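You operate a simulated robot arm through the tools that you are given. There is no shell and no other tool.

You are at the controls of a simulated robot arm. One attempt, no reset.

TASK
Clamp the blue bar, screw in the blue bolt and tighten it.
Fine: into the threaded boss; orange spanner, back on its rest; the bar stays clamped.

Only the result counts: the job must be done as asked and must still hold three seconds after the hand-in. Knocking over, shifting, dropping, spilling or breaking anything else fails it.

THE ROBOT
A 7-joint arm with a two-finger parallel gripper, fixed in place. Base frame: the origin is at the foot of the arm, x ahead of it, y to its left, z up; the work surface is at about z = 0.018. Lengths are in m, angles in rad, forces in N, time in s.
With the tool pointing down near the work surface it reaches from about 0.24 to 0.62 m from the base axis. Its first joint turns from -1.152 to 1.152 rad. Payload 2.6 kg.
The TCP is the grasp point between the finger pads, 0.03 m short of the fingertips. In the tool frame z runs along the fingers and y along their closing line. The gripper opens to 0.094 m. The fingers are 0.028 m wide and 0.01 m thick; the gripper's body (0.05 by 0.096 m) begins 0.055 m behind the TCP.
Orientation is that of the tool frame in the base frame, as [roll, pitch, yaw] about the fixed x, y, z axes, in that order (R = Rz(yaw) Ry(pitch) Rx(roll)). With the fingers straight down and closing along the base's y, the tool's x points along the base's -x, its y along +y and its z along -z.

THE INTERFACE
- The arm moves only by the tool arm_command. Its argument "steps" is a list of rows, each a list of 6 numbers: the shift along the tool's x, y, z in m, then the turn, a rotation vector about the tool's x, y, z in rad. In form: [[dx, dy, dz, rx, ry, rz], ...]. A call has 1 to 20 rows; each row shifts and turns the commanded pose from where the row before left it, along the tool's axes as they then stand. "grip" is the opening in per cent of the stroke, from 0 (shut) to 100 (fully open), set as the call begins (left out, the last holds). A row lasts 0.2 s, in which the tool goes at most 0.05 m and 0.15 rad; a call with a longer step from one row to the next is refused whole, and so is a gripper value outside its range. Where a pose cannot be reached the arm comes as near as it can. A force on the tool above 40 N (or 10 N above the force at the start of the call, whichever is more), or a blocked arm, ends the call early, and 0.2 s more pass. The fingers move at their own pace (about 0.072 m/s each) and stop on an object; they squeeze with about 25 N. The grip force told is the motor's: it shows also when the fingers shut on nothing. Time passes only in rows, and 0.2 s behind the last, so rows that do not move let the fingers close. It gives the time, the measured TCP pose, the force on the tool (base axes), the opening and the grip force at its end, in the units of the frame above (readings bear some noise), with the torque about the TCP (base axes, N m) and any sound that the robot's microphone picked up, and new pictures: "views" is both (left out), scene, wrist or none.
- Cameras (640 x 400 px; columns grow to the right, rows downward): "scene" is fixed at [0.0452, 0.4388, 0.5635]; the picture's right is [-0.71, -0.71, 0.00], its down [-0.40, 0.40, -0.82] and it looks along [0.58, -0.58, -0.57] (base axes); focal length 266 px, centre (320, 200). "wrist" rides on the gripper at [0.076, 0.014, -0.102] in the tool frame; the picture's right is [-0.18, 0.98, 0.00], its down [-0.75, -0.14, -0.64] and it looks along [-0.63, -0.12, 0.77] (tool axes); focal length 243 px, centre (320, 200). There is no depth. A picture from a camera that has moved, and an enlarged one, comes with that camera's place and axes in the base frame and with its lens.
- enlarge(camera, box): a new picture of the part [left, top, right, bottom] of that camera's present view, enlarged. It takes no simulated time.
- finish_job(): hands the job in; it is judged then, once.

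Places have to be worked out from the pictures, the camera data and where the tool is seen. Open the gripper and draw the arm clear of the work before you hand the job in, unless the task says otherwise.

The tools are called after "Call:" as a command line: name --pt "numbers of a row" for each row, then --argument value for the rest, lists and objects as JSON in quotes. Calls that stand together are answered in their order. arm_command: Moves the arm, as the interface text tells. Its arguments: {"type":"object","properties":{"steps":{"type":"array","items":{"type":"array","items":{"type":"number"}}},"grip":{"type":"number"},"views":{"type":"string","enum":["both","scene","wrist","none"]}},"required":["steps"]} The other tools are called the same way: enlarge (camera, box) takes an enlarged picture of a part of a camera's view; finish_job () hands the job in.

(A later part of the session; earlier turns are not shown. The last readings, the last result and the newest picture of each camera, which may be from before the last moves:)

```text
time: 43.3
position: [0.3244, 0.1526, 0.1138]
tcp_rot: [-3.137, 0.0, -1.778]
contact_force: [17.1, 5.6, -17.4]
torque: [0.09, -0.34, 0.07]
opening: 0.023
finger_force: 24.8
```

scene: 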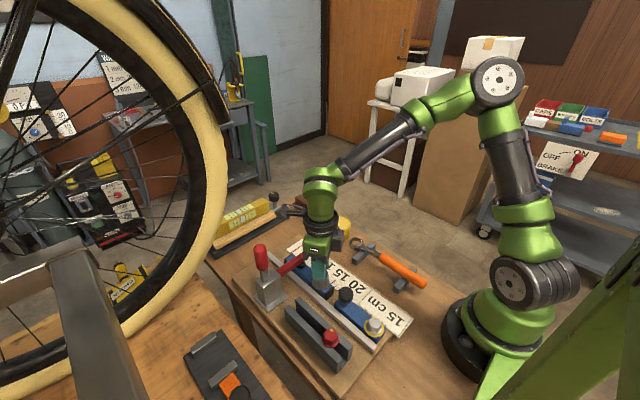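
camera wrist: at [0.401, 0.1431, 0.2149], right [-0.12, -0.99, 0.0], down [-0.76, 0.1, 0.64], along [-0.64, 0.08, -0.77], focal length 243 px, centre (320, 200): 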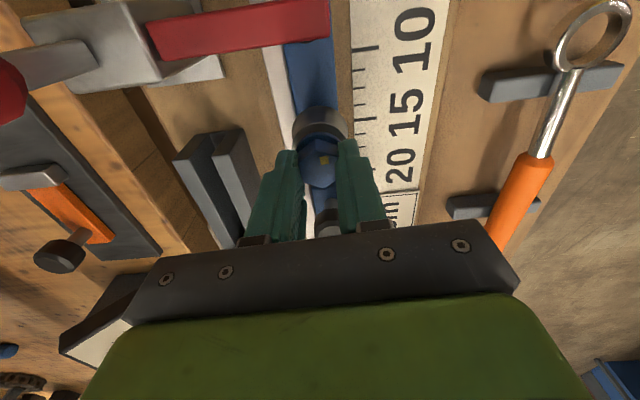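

The thread draws the bolt down about 1.3 mm per radian (−17 N pull as I held the height), and my sideways correction was about 1 mm too much. I correct both and look at the gap under the flange.

Call:
arm_command --pt "-0.0005 -0.0008 0.0009 0 0 0" --views "both"

Call:
enlarge --camera "scene" --box '[295, 240, 345, 300]'

Call:
enlarge --camera "wrist" --box '[260, 80, 380, 200]'

```text
time: 43.7
position: [0.3245, 0.1531, 0.1123]
tcp_rot: [-3.139, -0.003, -1.779]
contact_force: [9.3, 0.2, 1.5]
torque: [0.04, -0.36, -0.03]
opening: 0.0233
finger_force: 24.9
camera wrist: at [0.2939, 0.0809, 0.2139], right [-0.92, 0.38, 0.0], down [0.29, 0.71, 0.64], along [0.25, 0.59, -0.77], focal length 243 px, centre (320, 200)
```

scene: 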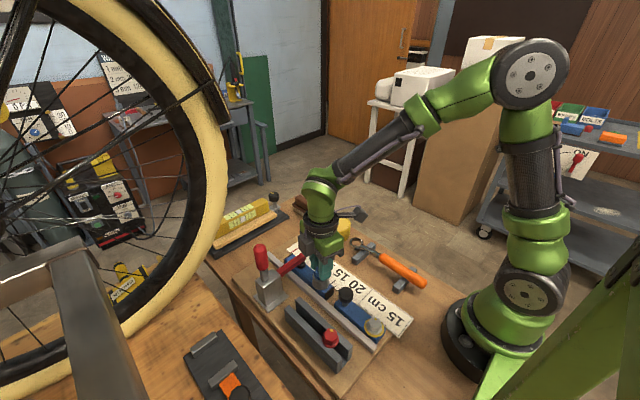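
wrist: 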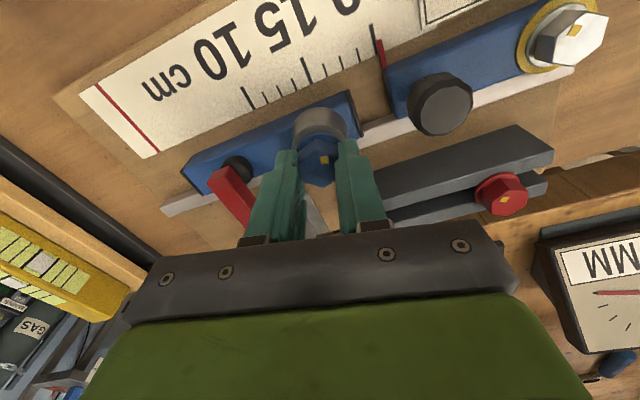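

```text
6.67 times, centred on (320, 270) of scene
camera zoom: at [0.0452, 0.4388, 0.5635], right [-0.71, -0.71, 0.0], down [-0.4, 0.4, -0.82], along [0.58, -0.58, -0.57], focal length 1776 px, centre (320, -267)
```

zoom: 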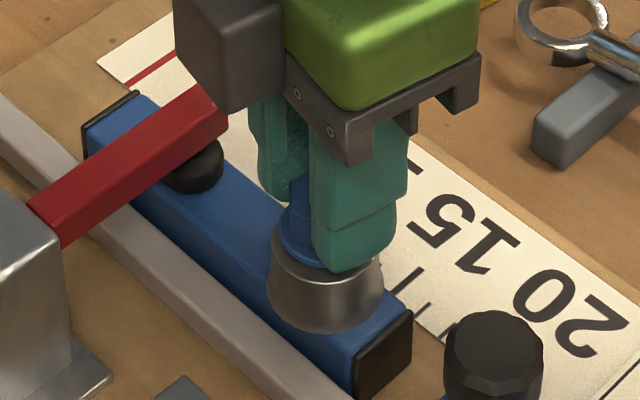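

```text
3.33 times, centred on (320, 140) of wrist
camera zoom: at [0.2939, 0.0809, 0.2139], right [-0.92, 0.38, 0.0], down [0.29, 0.71, 0.64], along [0.25, 0.59, -0.77], focal length 809 px, centre (320, 400)
```

zoom: 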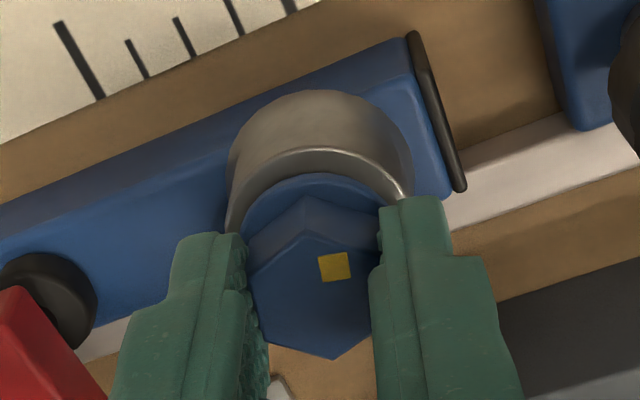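

The flange is now only about 2 mm above the boss. I go on turning with a matching descent.

Call:
arm_command --pt "-0.0002 -0.0003 0.0002 0 0 0.13" --pt "0 0 0.0002 0 0 0.13" --pt "0 0 0.0002 0 0 0.13" --pt "0 0 0.0002 0 0 0.13" --pt "0 0 0.0002 0 0 0.13" --views "wrist"

Call:
enlarge --camera "wrist" --box '[260, 80, 380, 200]'

```text
time: 44.9
position: [0.3248, 0.153, 0.1105]
tcp_rot: [3.141, -0.001, -2.432]
contact_force: [-0.7, -5.8, 20.1]
torque: [-0.17, 0.05, 0.01]
opening: 0.023
finger_force: 24.7
camera wrist: at [0.2569, 0.1137, 0.2123], right [-0.5, 0.86, 0.0], down [0.66, 0.39, 0.64], along [0.55, 0.32, -0.77], focal length 243 px, centre (320, 200)
```

wrist: 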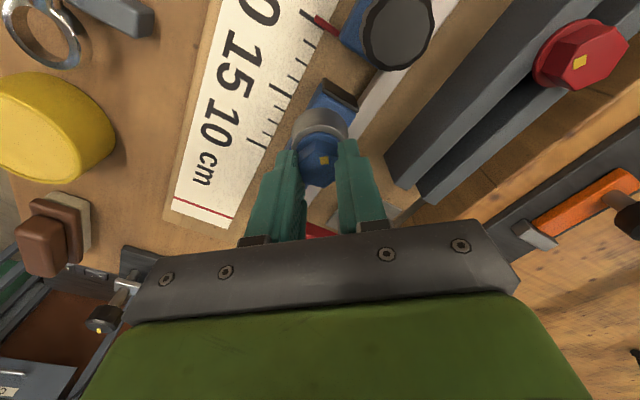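

```text
3.33 times, centred on (320, 140) of wrist
camera zoom: at [0.2569, 0.1137, 0.2123], right [-0.5, 0.86, 0.0], down [0.66, 0.39, 0.64], along [0.55, 0.32, -0.77], focal length 809 px, centre (320, 400)
```

zoom: 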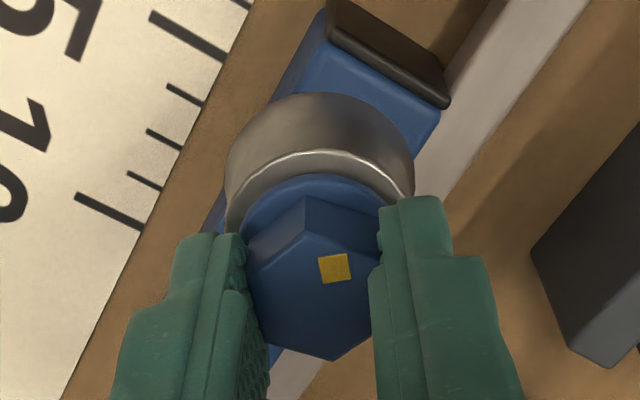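

The force is now +20 N, so I was pressing more than the thread took. I relax the height by 0.9 mm and turn on without commanded descent to see if the bolt still draws in.

Call:
arm_command --pt "0 0 -0.0009 0 0 0.0" --pt "0 0 0 0 0 0.0" --views "none"

Call:
arm_command --pt "0 0 0 0 0 0.13" --pt "0 0 0 0 0 0.13" --pt "0 0 0 0 0 0.13" --pt "0 0 0 0 0 0.13" --views "wrist"

Call:
enlarge --camera "scene" --box '[295, 240, 345, 300]'

```text
time: 45.5
position: [0.3235, 0.1527, 0.1106]
tcp_rot: [-3.141, -0.002, -2.426]
contact_force: [2.0, -2.5, 6.8]
torque: [0.06, -0.17, -0.01]
opening: 0.0234
finger_force: 25.1
```

```text
time: 46.5
position: [0.3241, 0.1522, 0.1102]
tcp_rot: [-3.14, -0.001, -2.95]
contact_force: [6.2, -0.8, -7.9]
torque: [0.03, -0.32, 0.03]
opening: 0.0232
finger_force: 25.3
camera wrist: at [0.2464, 0.1521, 0.2124], right [-0.01, 1.0, 0.0], down [0.77, 0.01, 0.64], along [0.64, 0.0, -0.77], focal length 243 px, centre (320, 200)
```

wrist: 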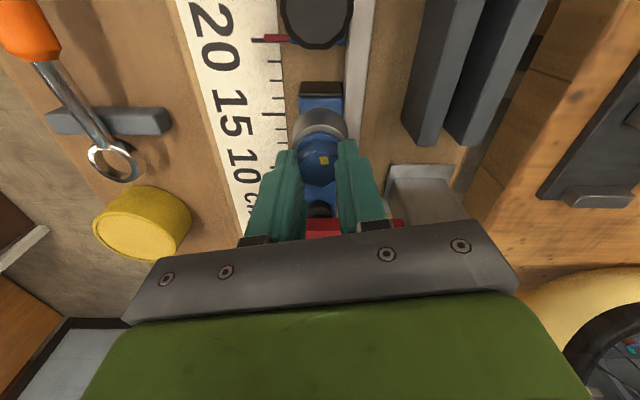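

```text
6.67 times, centred on (320, 270) of scene
camera zoom: at [0.0453, 0.4388, 0.5635], right [-0.71, -0.71, 0.0], down [-0.4, 0.4, -0.82], along [0.58, -0.58, -0.57], focal length 1776 px, centre (320, -267)
```

zoom: 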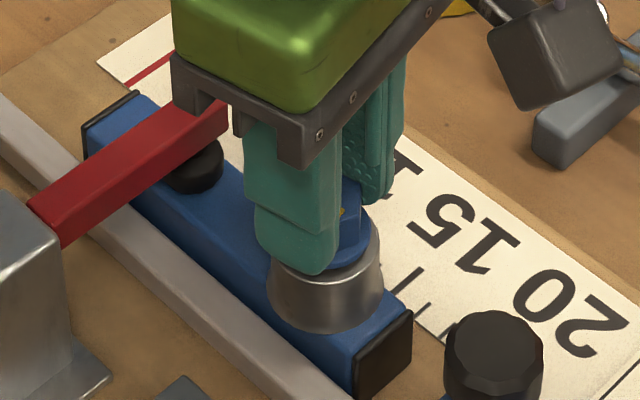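

The bolt still draws in, on average about 1.15 mm per radian. I go on turning with that descent per row.

Call:
arm_command --pt "0 0.0 0.0004 0 0 0.13" --pt "0 0 0.00015 0 0 0.13" --pt "0 0 0.00015 0 0 0.13" --pt "0 0 0.00015 0 0 0.13" --pt "0 0 0.00015 0 0 0.13" --pt "0 0 0.00015 0 0 0.13" --views "wrist"

Call:
enlarge --camera "wrist" --box '[260, 80, 380, 200]'

Call:
enlarge --camera "scene" --box '[295, 240, 345, 300]'

```text
time: 47.9
position: [0.3248, 0.1529, 0.1093]
tcp_rot: [-3.141, 0.0, 2.551]
contact_force: [5.1, 1.7, -9.9]
torque: [0.2, 0.01, 0.0]
opening: 0.0233
finger_force: 24.9
camera wrist: at [0.2684, 0.2068, 0.2117], right [0.7, 0.72, 0.0], down [0.55, -0.53, 0.64], along [0.46, -0.45, -0.77], focal length 243 px, centre (320, 200)
```

wrist: 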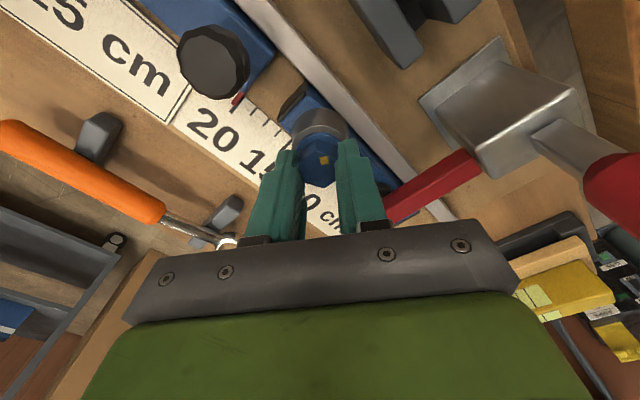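

```text
3.33 times, centred on (320, 140) of wrist
camera zoom: at [0.2684, 0.2068, 0.2117], right [0.7, 0.72, 0.0], down [0.55, -0.53, 0.64], along [0.46, -0.45, -0.77], focal length 809 px, centre (320, 400)
```

zoom: 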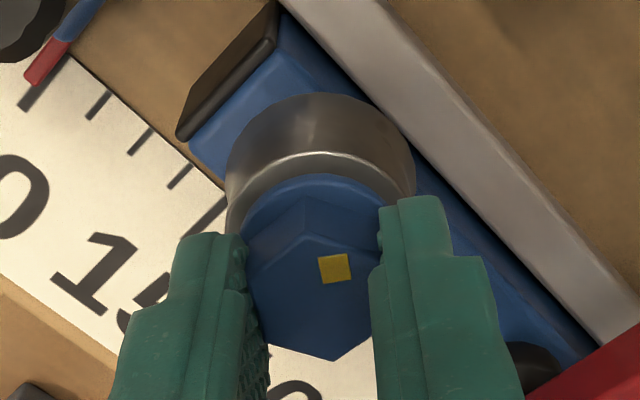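

```text
6.67 times, centred on (320, 270) of scene
camera zoom: at [0.0453, 0.4388, 0.5635], right [-0.71, -0.71, 0.0], down [-0.4, 0.4, -0.82], along [0.58, -0.58, -0.57], focal length 1776 px, centre (320, -267)
```

zoom: 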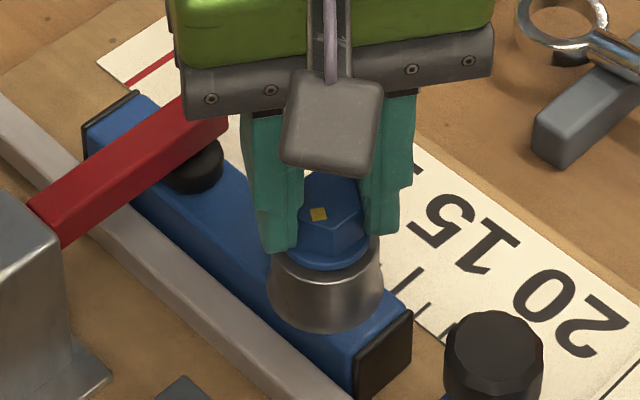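

Nearly seated. I turn the remaining 56° to the end of this grasp (yaw 90°).

Call:
arm_command --pt "0 0.0 0.0005 0 0 0.14" --pt "0 0 0.00016 0 0 0.14" --pt "0 0 0.00016 0 0 0.14" --pt "0 0 0.00016 0 0 0.14" --pt "0 0 0.00016 0 0 0.14" --pt "0 0 0.00016 0 0 0.14" --pt "0 0 0.00016 0 0 0.14" --views "wrist"

Call:
enlarge --camera "wrist" --box '[260, 80, 380, 200]'

Call:
enlarge --camera "scene" --box '[295, 240, 345, 300]'

```text
time: 49.5
position: [0.3251, 0.1525, 0.1088]
tcp_rot: [3.141, 0.003, 1.574]
contact_force: [0.4, 2.0, 0.8]
torque: [0.31, 0.02, 0.03]
opening: 0.0234
finger_force: 25.1
camera wrist: at [0.338, 0.229, 0.2104], right [0.98, -0.18, 0.0], down [-0.14, -0.75, 0.64], along [-0.12, -0.63, -0.77], focal length 243 px, centre (320, 200)
```

wrist: 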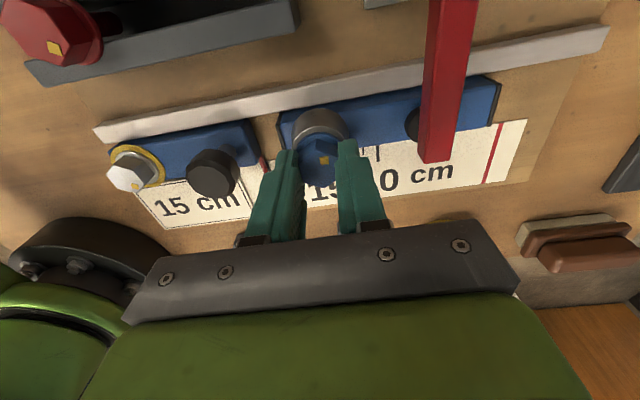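

```text
3.33 times, centred on (320, 140) of wrist
camera zoom: at [0.338, 0.229, 0.2104], right [0.98, -0.18, 0.0], down [-0.14, -0.75, 0.64], along [-0.12, -0.63, -0.77], focal length 809 px, centre (320, 400)
```

zoom: 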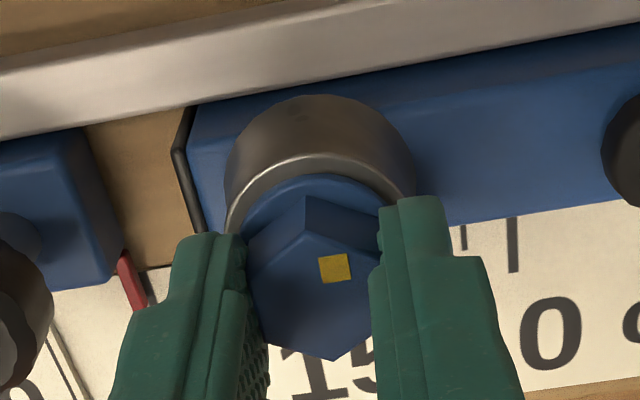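

```text
6.67 times, centred on (320, 270) of scene
camera zoom: at [0.0452, 0.4388, 0.5635], right [-0.71, -0.71, 0.0], down [-0.4, 0.4, -0.82], along [0.58, -0.58, -0.57], focal length 1776 px, centre (320, -267)
```

zoom: 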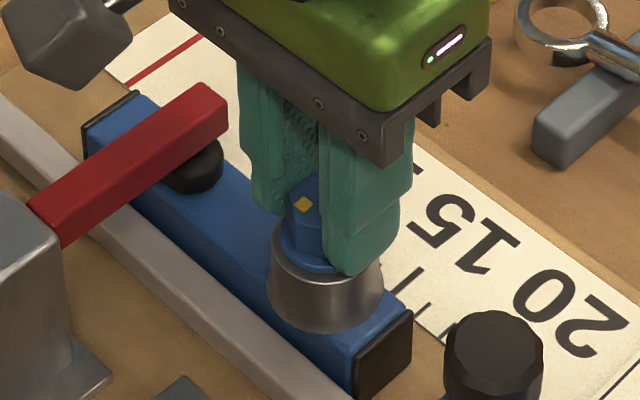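

After 300° the flange looks seated or nearly so. I let go, turn the open gripper back around the head, and will grasp again to run it down until it resists.

Call:
arm_command --pt "0 0 0 0 0 0" --pt "0 0 0 0 0 0" --pt "0 0 -0.001 0 0 -0.1496" --pt "0 0 0 0 0 -0.1496" --pt "0 0 0 0 0 -0.1496" --pt "0 0 0 0 0 -0.1496" --pt "0 0 0 0 0 -0.1496" --pt "0 0 0 0 0 -0.1496" --pt "0 0 0 0 0 -0.1496" --pt "0 0 0 0 0 -0.1496" --pt "0 0 0 0 0 -0.1496" --pt "0 0 0 0 0 -0.1496" --pt "0 0 0 0 0 -0.1496" --pt "0 0 0 0 0 -0.1496" --pt "0 0 0 0 0 -0.1496" --pt "0 0 0 0 0 -0.1496" --pt "0 0 0 0 0 -0.1496" --pt "0 0 0 0 0 -0.1496" --pt "0 0 0 0 0 -0.1496" --pt "0 0 0 0 0 -0.1496" --grip 48 --views "wrist"

Call:
enlarge --camera "wrist" --box '[260, 80, 380, 200]'

```text
time: 53.7
position: [0.3264, 0.1534, 0.1084]
tcp_rot: [-3.141, -0.001, -2.011]
contact_force: [-0.3, -0.5, -0.2]
torque: [0.03, -0.03, -0.03]
opening: 0.0453
finger_force: 0.1
camera wrist: at [0.2788, 0.0901, 0.2111], right [-0.81, 0.58, 0.0], down [0.45, 0.62, 0.64], along [0.37, 0.52, -0.77], focal length 243 px, centre (320, 200)
```

wrist: 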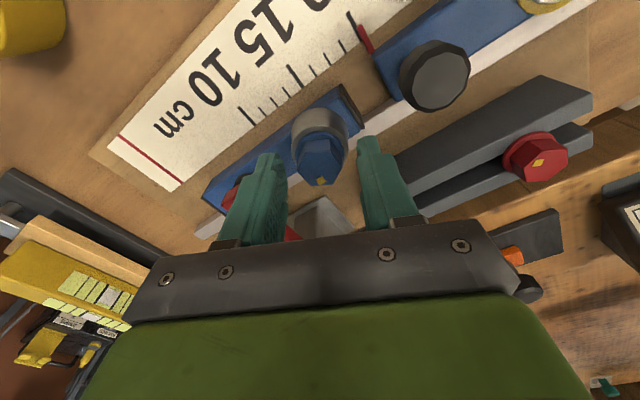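

```text
3.33 times, centred on (320, 140) of wrist
camera zoom: at [0.2788, 0.0901, 0.2111], right [-0.81, 0.58, 0.0], down [0.45, 0.62, 0.64], along [0.37, 0.52, -0.77], focal length 809 px, centre (320, 400)
```

zoom: 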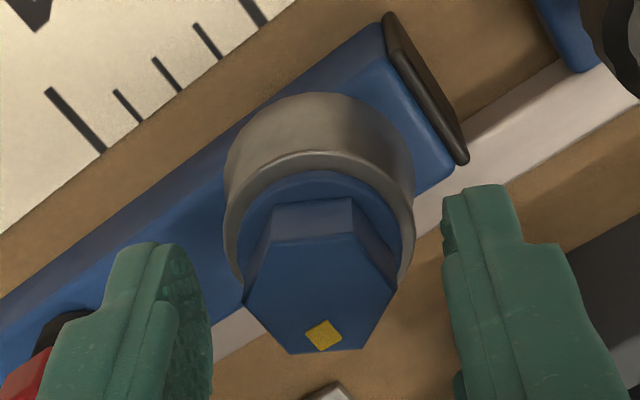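

The bolt stands straight in the boss by itself. I finish turning back to yaw 390°.

Call:
arm_command --pt "0 0 0 0 0 -0.1491" --pt "0 0 0 0 0 -0.1491" --pt "0 0 0 0 0 -0.1491" --pt "0 0 0 0 0 -0.1491" --pt "0 0 0 0 0 -0.1491" --pt "0 0 0 0 0 -0.1491" --pt "0 0 0 0 0 -0.1491" --pt "0 0 0 0 0 -0.1491" --pt "0 0 0 0 0 -0.1491" --pt "0 0 0 0 0 -0.1491" --pt "0 0 0 0 0 -0.1491" --pt "0 0 0 0 0 -0.1491" --pt "0 0 0 0 0 -0.1491" --pt "0 0 0 0 0 -0.1491" --pt "0 0 0 0 0 -0.1491" --pt "0 0 0 0 0 -0.1491" --pt "0 0 0 0 0 -0.1491" --views "both"

Call:
enlarge --camera "wrist" --box '[260, 80, 380, 200]'

Call:
enlarge --camera "scene" --box '[295, 240, 345, 300]'

```text
time: 57.3
position: [0.3255, 0.1528, 0.1094]
tcp_rot: [3.14, 0.001, 0.522]
contact_force: [-0.2, 0.2, 0.2]
torque: [0.0, -0.03, 0.0]
opening: 0.0451
finger_force: 0.1
camera wrist: at [0.3971, 0.178, 0.2112], right [0.33, -0.94, 0.0], down [-0.72, -0.25, 0.64], along [-0.61, -0.21, -0.77], focal length 243 px, centre (320, 200)
```

scene: 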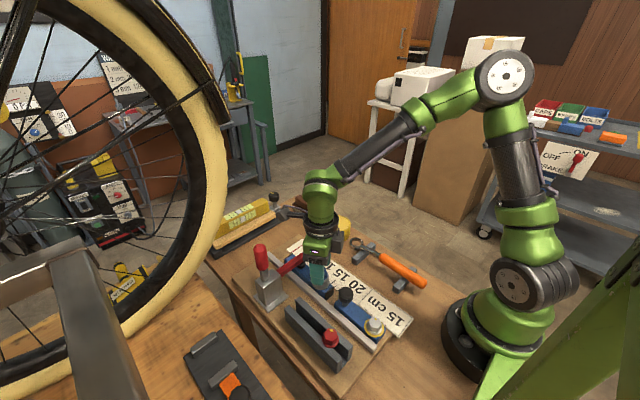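
wrist: 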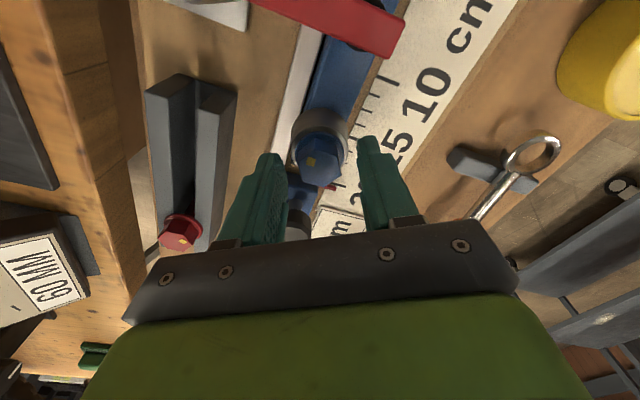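

```text
3.33 times, centred on (320, 140) of wrist
camera zoom: at [0.3971, 0.178, 0.2112], right [0.33, -0.94, 0.0], down [-0.72, -0.25, 0.64], along [-0.61, -0.21, -0.77], focal length 809 px, centre (320, 400)
```

zoom: 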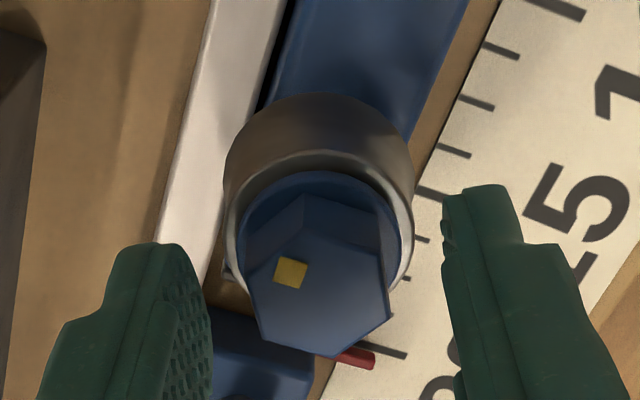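

```text
6.67 times, centred on (320, 270) of scene
camera zoom: at [0.0452, 0.4389, 0.5635], right [-0.71, -0.71, 0.0], down [-0.4, 0.4, -0.82], along [0.58, -0.58, -0.57], focal length 1776 px, centre (320, -267)
```

zoom: 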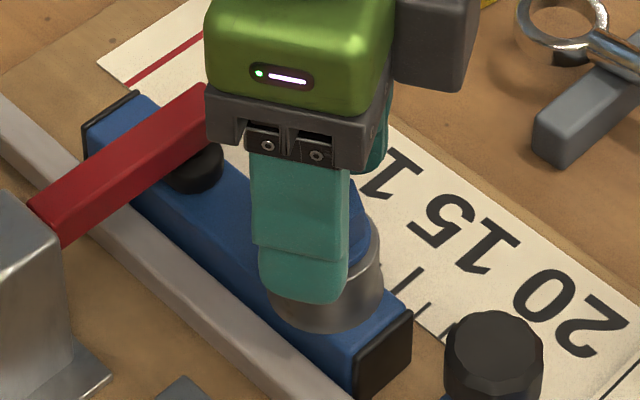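

The flats are again in line with the fingers. I grip the head and turn clockwise a bit, watching the pull and torque.

Call:
arm_command --pt "0 0 0 0 0 0" --pt "0 0 0 0 0 0" --pt "0 0 0 0 0 0" --grip 0 --views "none"

Call:
arm_command --pt "0 0 0 0 0 0.13" --pt "0 0 0 0 0 0.13" --pt "0 0 0 0 0 0.13" --pt "0 0 0 0 0 0.13" --pt "0 0 0 0 0 0.13" --views "none"

```text
time: 58.1
position: [0.3246, 0.153, 0.1081]
tcp_rot: [3.141, 0.001, 0.52]
contact_force: [-0.6, 1.0, 1.6]
torque: [-0.03, 0.02, 0.05]
opening: 0.0232
finger_force: 24.7
```

```text
time: 59.3
position: [0.3254, 0.1528, 0.1091]
tcp_rot: [3.139, -0.002, -0.13]
contact_force: [3.0, 5.0, -9.4]
torque: [0.11, -0.01, 0.24]
opening: 0.0233
finger_force: 25.2
```

It still draws in a little (−9 N) and a turning resistance of 0.24 N m has appeared. I follow it down and turn on.

Call:
arm_command --pt "0 0 0.0005 0 0 0.1" --pt "0 0 0.0001 0 0 0.1" --pt "0 0 0.0001 0 0 0.1" --views "none"

```text
time: 60.1
position: [0.3257, 0.1526, 0.1075]
tcp_rot: [3.141, -0.001, -0.434]
contact_force: [0.4, 1.9, 0.0]
torque: [0.21, -0.02, 0.48]
opening: 0.0241
finger_force: 25.0
```

The resistance has risen to 0.48 N m: the flange is seating. I turn a little further to see how it develops.

Call:
arm_command --pt "0 0 0.0001 0 0 0.08" --pt "0 0 0 0 0 0.08" --pt "0 0 0 0 0 0.08" --views "both"

Call:
enlarge --camera "wrist" --box '[260, 80, 380, 200]'

Call:
enlarge --camera "scene" --box '[295, 240, 345, 300]'

```text
time: 60.9
position: [0.3265, 0.1528, 0.1086]
tcp_rot: [-3.141, -0.004, -0.671]
contact_force: [0.4, -1.8, 2.2]
torque: [0.11, -0.06, 0.3]
opening: 0.0259
finger_force: 25.1
camera wrist: at [0.3751, 0.0937, 0.2105], right [-0.76, -0.65, 0.0], down [-0.5, 0.58, 0.64], along [-0.42, 0.48, -0.77], focal length 243 px, centre (320, 200)
```

scene: 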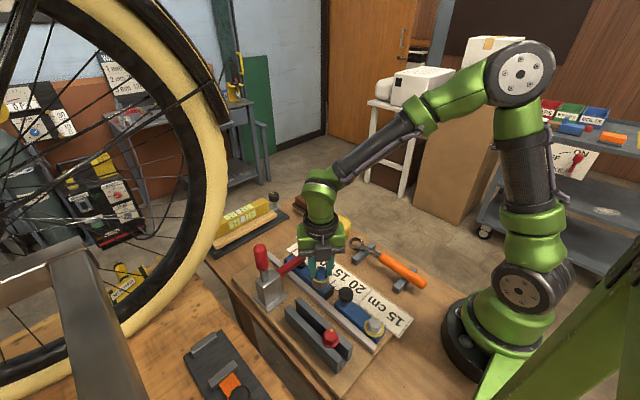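
wrist: 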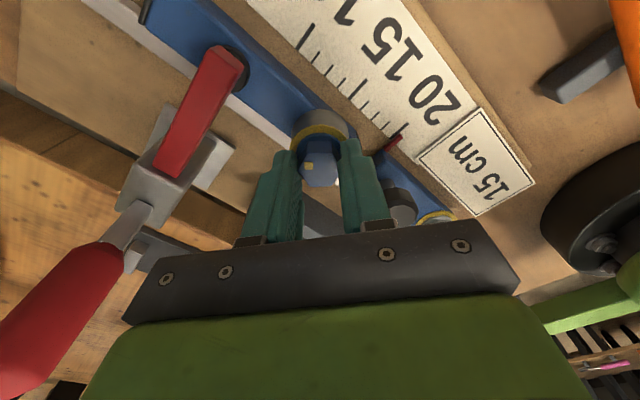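

```text
3.33 times, centred on (320, 140) of wrist
camera zoom: at [0.3751, 0.0937, 0.2105], right [-0.76, -0.65, 0.0], down [-0.5, 0.58, 0.64], along [-0.42, 0.48, -0.77], focal length 809 px, centre (320, 400)
```

zoom: 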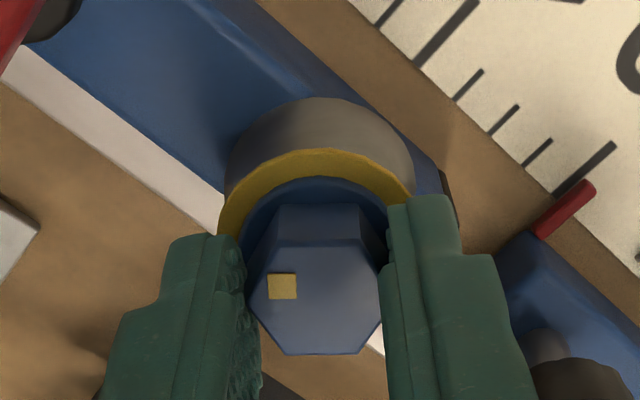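

```text
6.67 times, centred on (320, 270) of scene
camera zoom: at [0.0452, 0.4388, 0.5635], right [-0.71, -0.71, 0.0], down [-0.4, 0.4, -0.82], along [0.58, -0.58, -0.57], focal length 1776 px, centre (320, -267)
```

zoom: 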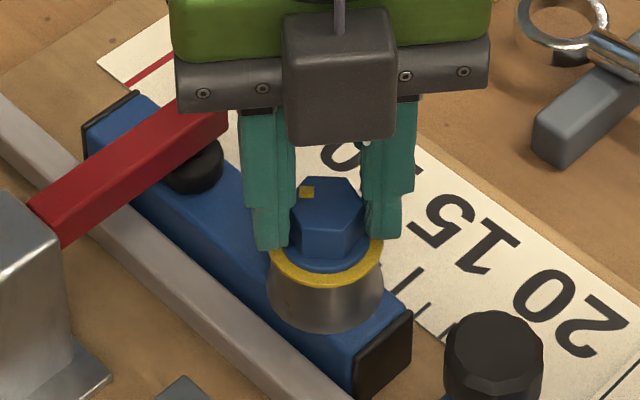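

A yellow ring has lit up around the boss: the bolt is seated hand-tight and the fingers now slip on it. I release and rise straight up, then turn to the spanner.

Call:
arm_command --pt "0 0 0 0 0 0" --pt "0 0 0 0 0 0" --pt "0 0 -0.01 0 0 0" --pt "0 0 -0.03 0 0 0" --pt "0 0 -0.04 0 0 0" --pt "0 0 -0.04 0 0 0" --pt "0 0 -0.03 0 0 0" --grip 60 --views "both"

Call:
enlarge --camera "scene" --box '[280, 230, 440, 340]'

```text
time: 62.5
position: [0.3243, 0.1525, 0.2592]
tcp_rot: [3.141, 0.0, -0.67]
contact_force: [0.3, -0.2, -0.3]
torque: [0.03, -0.03, -0.01]
opening: 0.0563
finger_force: 0.0
camera wrist: at [0.3742, 0.0938, 0.361], right [-0.76, -0.66, 0.0], down [-0.5, 0.58, 0.64], along [-0.42, 0.48, -0.77], focal length 243 px, centre (320, 200)
```

scene: 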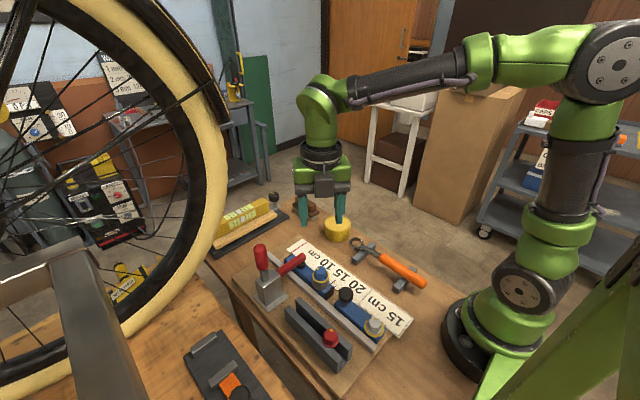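
wrist: 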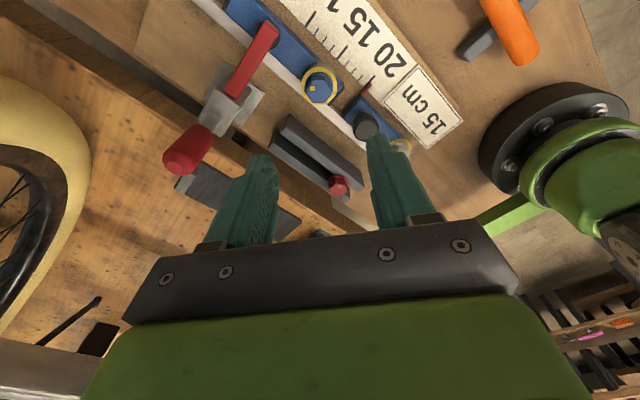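

```text
3.64 times, centred on (360, 285) of scene
camera zoom: at [0.0452, 0.4388, 0.5635], right [-0.71, -0.71, 0.0], down [-0.4, 0.4, -0.82], along [0.58, -0.58, -0.57], focal length 969 px, centre (174, -109)
```

zoom: 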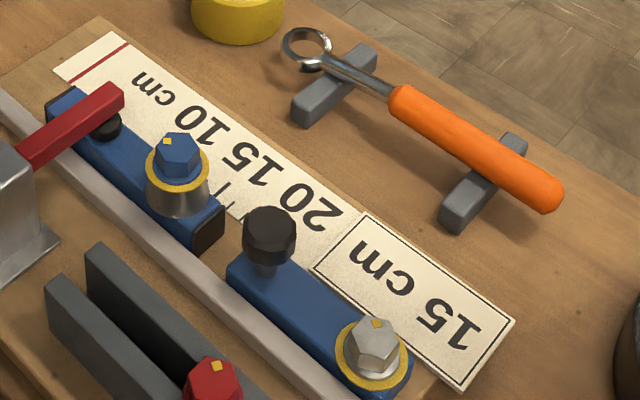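

The bolt is seated with a yellow ring like the other one. By triangulation the spanner lies along x at y ≈ −0.021, z ≈ 0.04: ring centre (0.36, −0.02), handle x 0.153–0.28, rests at x ≈ 0.207 and 0.327. I turn the tool to yaw 180° at this height.

Call:
arm_command --pt "0 0 0 0 0 0.1453" --pt "0 0 0 0 0 0.1453" --pt "0 0 0 0 0 0.1453" --pt "0 0 0 0 0 0.1453" --pt "0 0 0 0 0 0.1453" --pt "0 0 0 0 0 0.1453" --pt "0 0 0 0 0 0.1453" --pt "0 0 0 0 0 0.1453" --pt "0 0 0 0 0 0.1453" --pt "0 0 0 0 0 0.1453" --pt "0 0 0 0 0 0.1453" --pt "0 0 0 0 0 0.1453" --pt "0 0 0 0 0 0.1453" --pt "0 0 0 0 0 0.1453" --pt "0 0 0 0 0 0.1453" --pt "0 0 0 0 0 0.1453" --pt "0 0 0 0 0 0.1453" --views "none"

```text
time: 66.1
position: [0.3248, 0.152, 0.2578]
tcp_rot: [-3.141, 0.001, 3.139]
contact_force: [0.4, 0.4, 0.2]
torque: [-0.01, -0.01, 0.03]
opening: 0.0565
finger_force: 0.1
```

Now I move over to above the spanner's handle.

Call:
arm_command --pt "0.01 -0.0344 0.005 0 0 0" --pt "0.01 -0.0344 0.01 0 0 0" --pt "0.01 -0.0344 0.014 0 0 0" --pt "0.01 -0.0344 0.014 0 0 0" --pt "0.01 -0.0344 0.015 0 0 0" --views "both"

Call:
enlarge --camera "wrist" --box '[230, 0, 410, 200]'

Call:
enlarge --camera "wrist" --box '[290, 110, 370, 190]'

```text
time: 67.3
position: [0.2756, -0.0193, 0.2015]
tcp_rot: [-3.141, 0.001, -3.14]
contact_force: [0.1, 0.6, 0.4]
torque: [0.02, 0.03, 0.01]
opening: 0.0562
finger_force: 0.2
camera wrist: at [0.1981, -0.0054, 0.3027], right [0.18, 0.98, 0.0], down [0.75, -0.14, 0.64], along [0.63, -0.12, -0.77], focal length 243 px, centre (320, 200)
```

scene: 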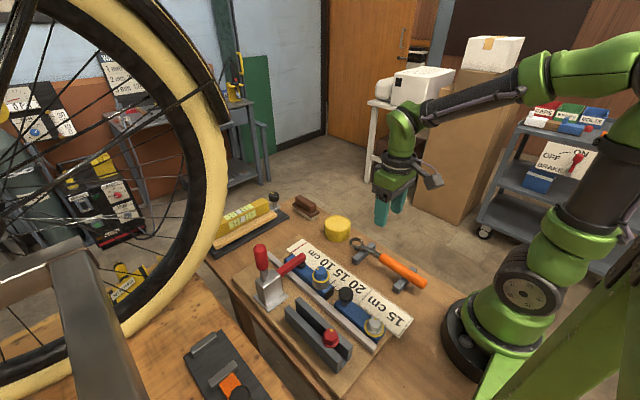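
wrist: 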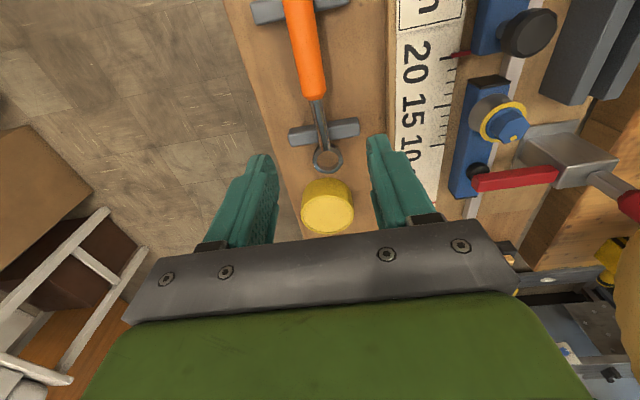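

```text
2.00 times, centred on (320, 100) of wrist
camera zoom: at [0.1981, -0.0054, 0.3027], right [0.18, 0.98, 0.0], down [0.75, -0.14, 0.64], along [0.63, -0.12, -0.77], focal length 485 px, centre (320, 400)
```

zoom: 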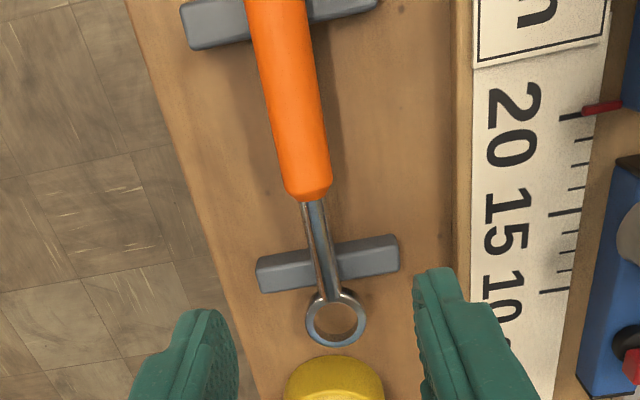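

```text
5.00 times, centred on (330, 150) of wrist
camera zoom: at [0.1981, -0.0054, 0.3027], right [0.18, 0.98, 0.0], down [0.75, -0.14, 0.64], along [0.63, -0.12, -0.77], focal length 1213 px, centre (270, 450)
```

zoom: 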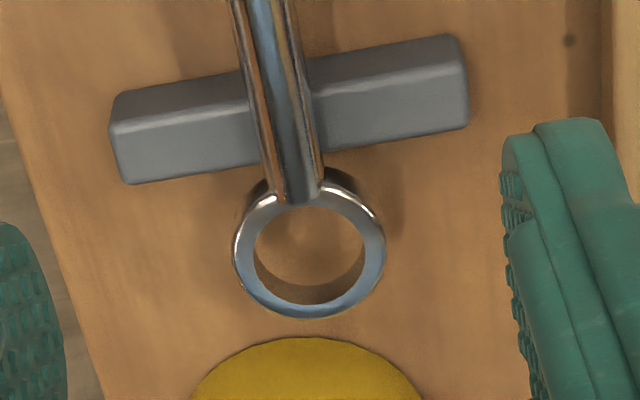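

From three views the ring's top is centred at about (0.360, −0.026, 0.030) and the handle's axis at y ≈ −0.025. I descend above the handle at x = 0.255 to z = 0.10 and check alignment.

Call:
arm_command --pt "0.0069 -0.0019 0.0338 0 0 0" --pt "0.0069 -0.0019 0.0338 0 0 0" --pt "0.0068 -0.0019 0.0339 0 0 0" --views "both"

Call:
enlarge --camera "wrist" --box '[230, 60, 410, 240]'

Call:
enlarge --camera "scene" --box '[330, 210, 450, 310]'

```text
time: 68.1
position: [0.255, -0.0248, 0.1]
tcp_rot: [-3.14, 0.0, -3.141]
contact_force: [0.3, 0.1, -0.3]
torque: [-0.03, -0.01, -0.02]
opening: 0.0564
finger_force: 0.0
camera wrist: at [0.1771, -0.0107, 0.2018], right [0.19, 0.98, 0.0], down [0.75, -0.14, 0.64], along [0.63, -0.12, -0.77], focal length 243 px, centre (320, 200)
```

scene: 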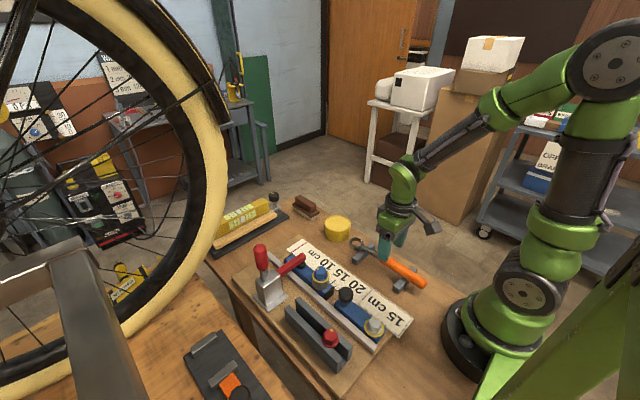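
wrist: 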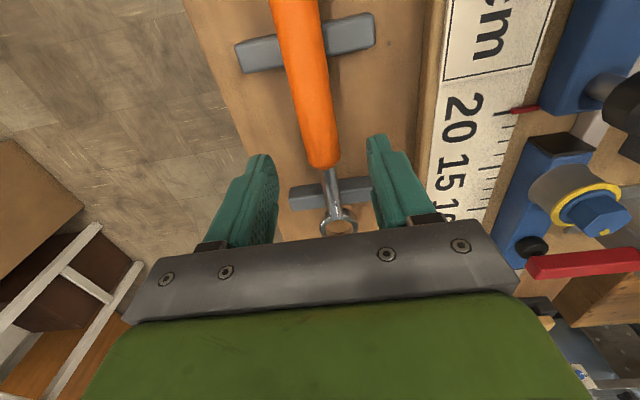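

```text
2.22 times, centred on (320, 150) of wrist
camera zoom: at [0.1771, -0.0107, 0.2018], right [0.19, 0.98, 0.0], down [0.75, -0.14, 0.64], along [0.63, -0.12, -0.77], focal length 539 px, centre (320, 311)
```

zoom: 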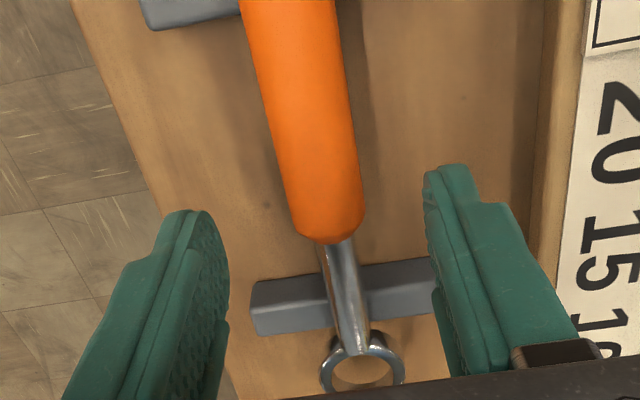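

```text
4.00 times, centred on (390, 260) of scene
camera zoom: at [0.0452, 0.4388, 0.5635], right [-0.71, -0.71, 0.0], down [-0.4, 0.4, -0.82], along [0.58, -0.58, -0.57], focal length 1066 px, centre (40, -40)
```

zoom: 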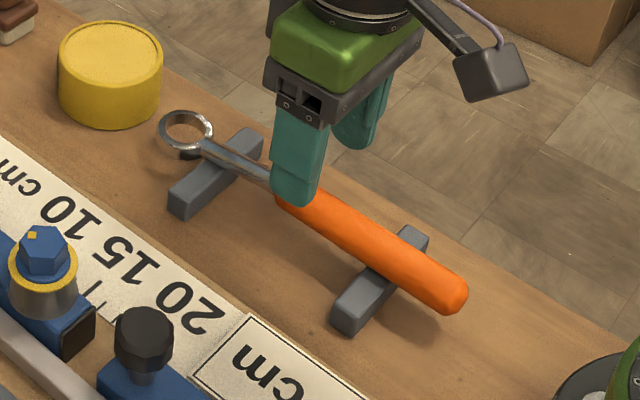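

The handle is centred between the fingers to within a millimetre. I lower to z = 0.055, keeping the fingertips above the bench.

Call:
arm_command --pt "0 -0.0007 0.015 0 0 0" --pt "0 0 0.015 0 0 0" --pt "0 0 0.0145 0 0 0" --views "wrist"

Call:
enlarge --camera "scene" --box '[330, 220, 450, 310]'

```text
time: 68.9
position: [0.254, -0.0245, 0.0542]
tcp_rot: [-3.139, 0.001, -3.14]
contact_force: [1.0, -0.5, -0.4]
torque: [-0.01, -0.02, 0.01]
opening: 0.0563
finger_force: 0.1
camera wrist: at [0.1761, -0.0113, 0.1568], right [0.18, 0.98, 0.0], down [0.75, -0.14, 0.64], along [0.63, -0.12, -0.77], focal length 243 px, centre (320, 200)
```

wrist: 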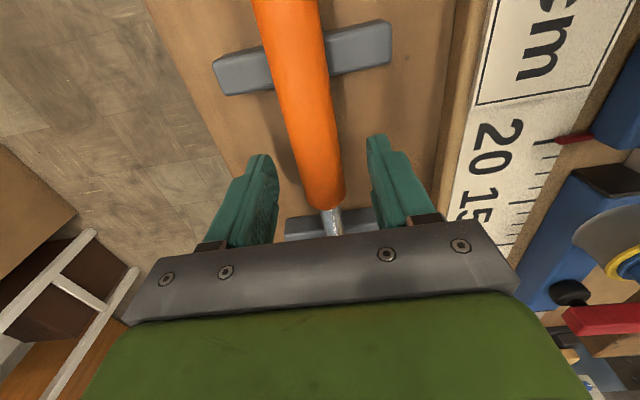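

```text
4.44 times, centred on (390, 265) of scene
camera zoom: at [0.0452, 0.4388, 0.5635], right [-0.71, -0.71, 0.0], down [-0.4, 0.4, -0.82], along [0.58, -0.58, -0.57], focal length 1184 px, centre (9, -89)
```

zoom: 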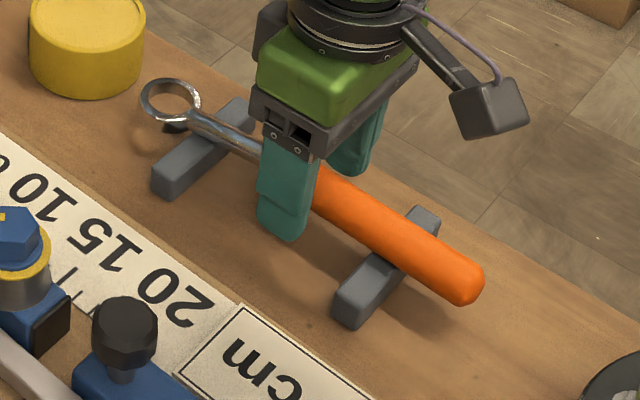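

The handle lies between the fingers. I close on it.

Call:
arm_command --pt "0 0 0 0 0 0" --pt "0 0 0 0 0 0" --pt "0 0 0 0 0 0" --grip 0 --views "wrist"

Call:
enlarge --camera "scene" --box '[330, 220, 450, 310]'

```text
time: 69.7
position: [0.2536, -0.0241, 0.0555]
tcp_rot: [-3.14, 0.0, 3.14]
contact_force: [0.4, 0.1, 0.9]
torque: [0.01, -0.03, -0.01]
opening: 0.0247
finger_force: 24.5
camera wrist: at [0.1762, -0.0112, 0.157], right [0.18, 0.98, 0.0], down [0.75, -0.14, 0.64], along [0.63, -0.12, -0.77], focal length 243 px, centre (320, 200)
```

wrist: 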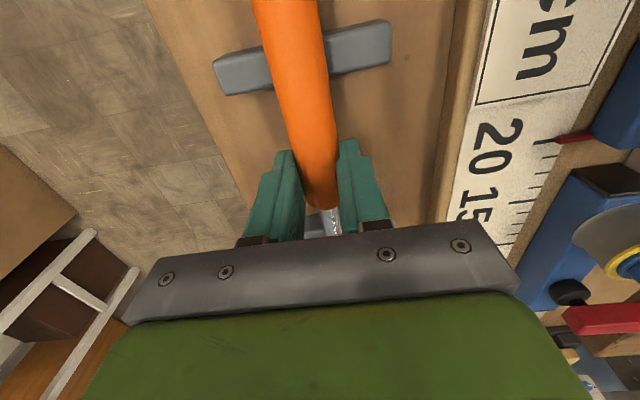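

```text
4.44 times, centred on (390, 265) of scene
camera zoom: at [0.0453, 0.4388, 0.5635], right [-0.71, -0.71, 0.0], down [-0.4, 0.4, -0.82], along [0.58, -0.58, -0.57], focal length 1184 px, centre (9, -89)
```

zoom: 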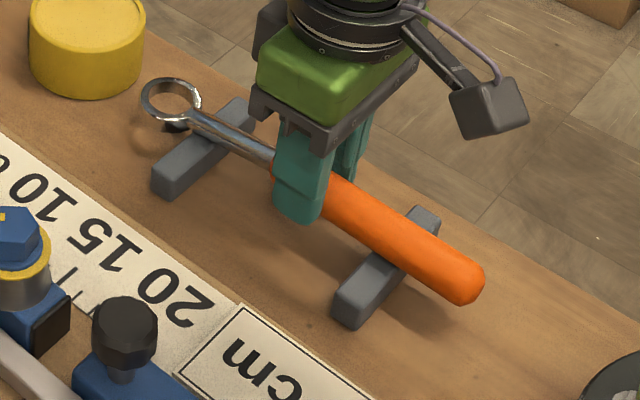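

The handle is held (24.7 mm) without side force; the rest pose for the return is TCP (0.254, −0.0245, 0.055), yaw 180°. I lift it straight up.

Call:
arm_command --pt "0 0 -0.008 0 0 0" --pt "0 0 -0.012 0 0 0" --pt "0 0 -0.025 0 0 0" --pt "0 0 -0.03 0 0 0" --pt "0 0 -0.03 0 0 0" --views "both"

Call:
enlarge --camera "scene" --box '[320, 180, 450, 300]'

Call:
enlarge --camera "wrist" --box '[240, 100, 400, 240]'

```text
time: 70.9
position: [0.2536, -0.0245, 0.1595]
tcp_rot: [-3.138, -0.002, 3.141]
contact_force: [-0.4, 0.3, -1.9]
torque: [-0.01, -0.05, -0.01]
opening: 0.0244
finger_force: 25.2
camera wrist: at [0.1769, -0.0107, 0.2624], right [0.18, 0.98, 0.0], down [0.75, -0.14, 0.64], along [0.63, -0.12, -0.77], focal length 243 px, centre (320, 200)
```

scene: 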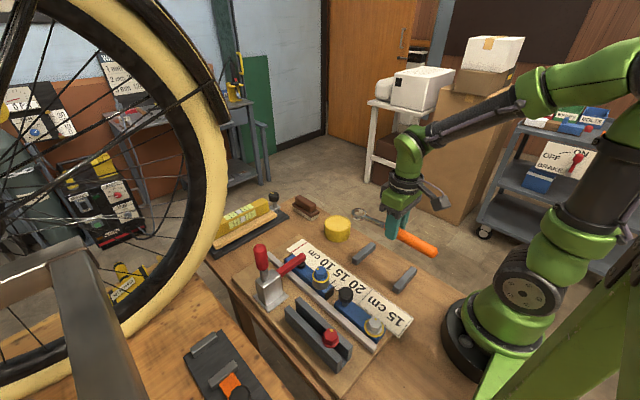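
wrist: 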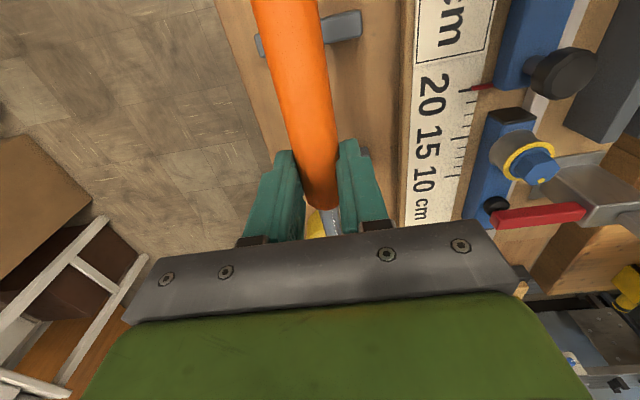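

```text
3.33 times, centred on (385, 240) of scene
camera zoom: at [0.0453, 0.4388, 0.5635], right [-0.71, -0.71, 0.0], down [-0.4, 0.4, -0.82], along [0.58, -0.58, -0.57], focal length 888 px, centre (103, 67)
```

zoom: 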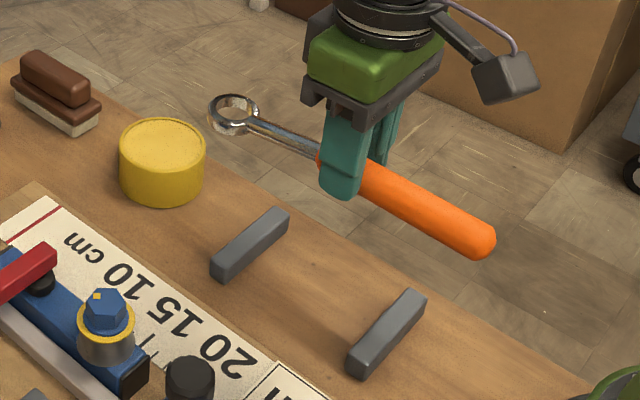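

```text
2.86 times, centred on (320, 170) of wrist
camera zoom: at [0.1769, -0.0107, 0.2624], right [0.18, 0.98, 0.0], down [0.75, -0.14, 0.64], along [0.63, -0.12, -0.77], focal length 693 px, centre (320, 286)
```

zoom: 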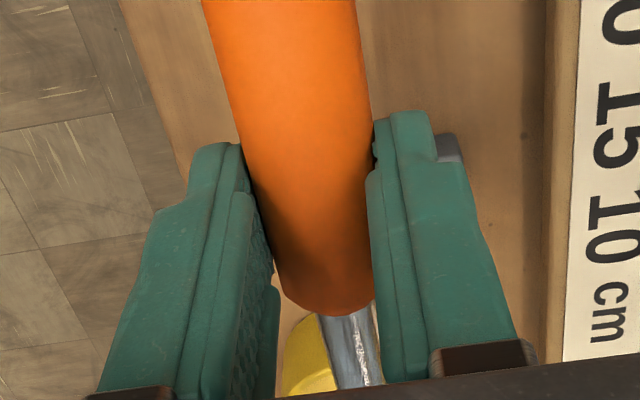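

The spanner is level in the grip. Before carrying it over I check the seated bolt's hex orientation and height from both cameras.

Call:
enlarge --camera "scene" --box '[295, 250, 345, 300]'

Call:
enlarge --camera "wrist" --box '[480, 120, 600, 220]'

Call:
enlarge --camera "scene" --box '[345, 190, 385, 240]'

```text
8.00 times, centred on (320, 275) of scene
camera zoom: at [0.0453, 0.4388, 0.5635], right [-0.71, -0.71, 0.0], down [-0.4, 0.4, -0.82], along [0.58, -0.58, -0.57], focal length 2132 px, centre (320, -400)
```

zoom: 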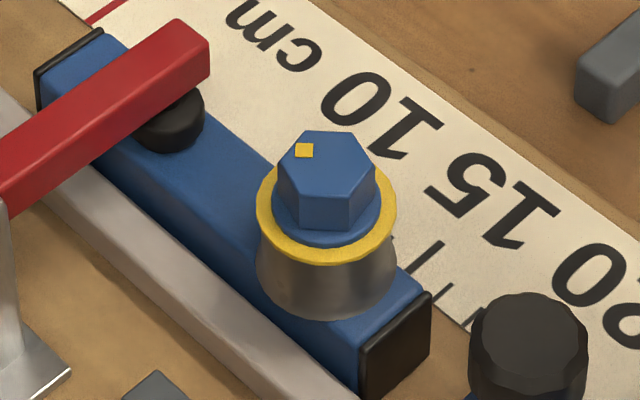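

```text
4.00 times, centred on (540, 170) of wrist
camera zoom: at [0.1769, -0.0107, 0.2624], right [0.18, 0.98, 0.0], down [0.75, -0.14, 0.64], along [0.63, -0.12, -0.77], focal length 970 px, centre (-560, 320)
```

zoom: 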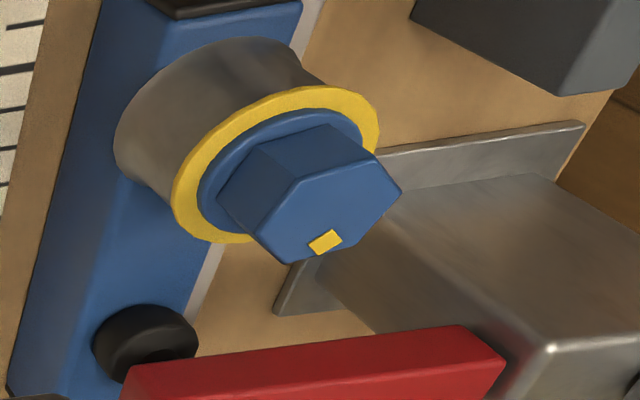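

```text
8.00 times, centred on (365, 215) of scene
camera zoom: at [0.0453, 0.4388, 0.5635], right [-0.71, -0.71, 0.0], down [-0.4, 0.4, -0.82], along [0.58, -0.58, -0.57], focal length 2132 px, centre (-40, 80)
```

zoom: 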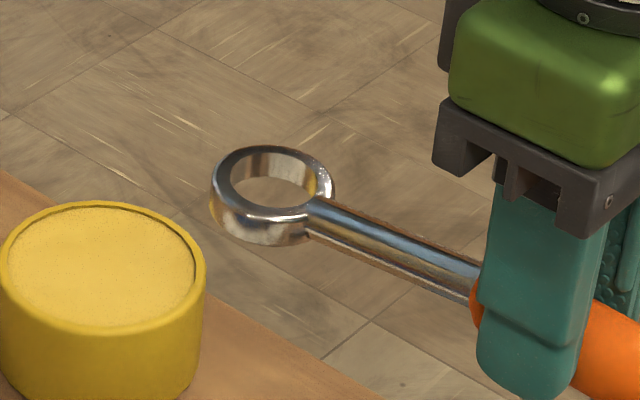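

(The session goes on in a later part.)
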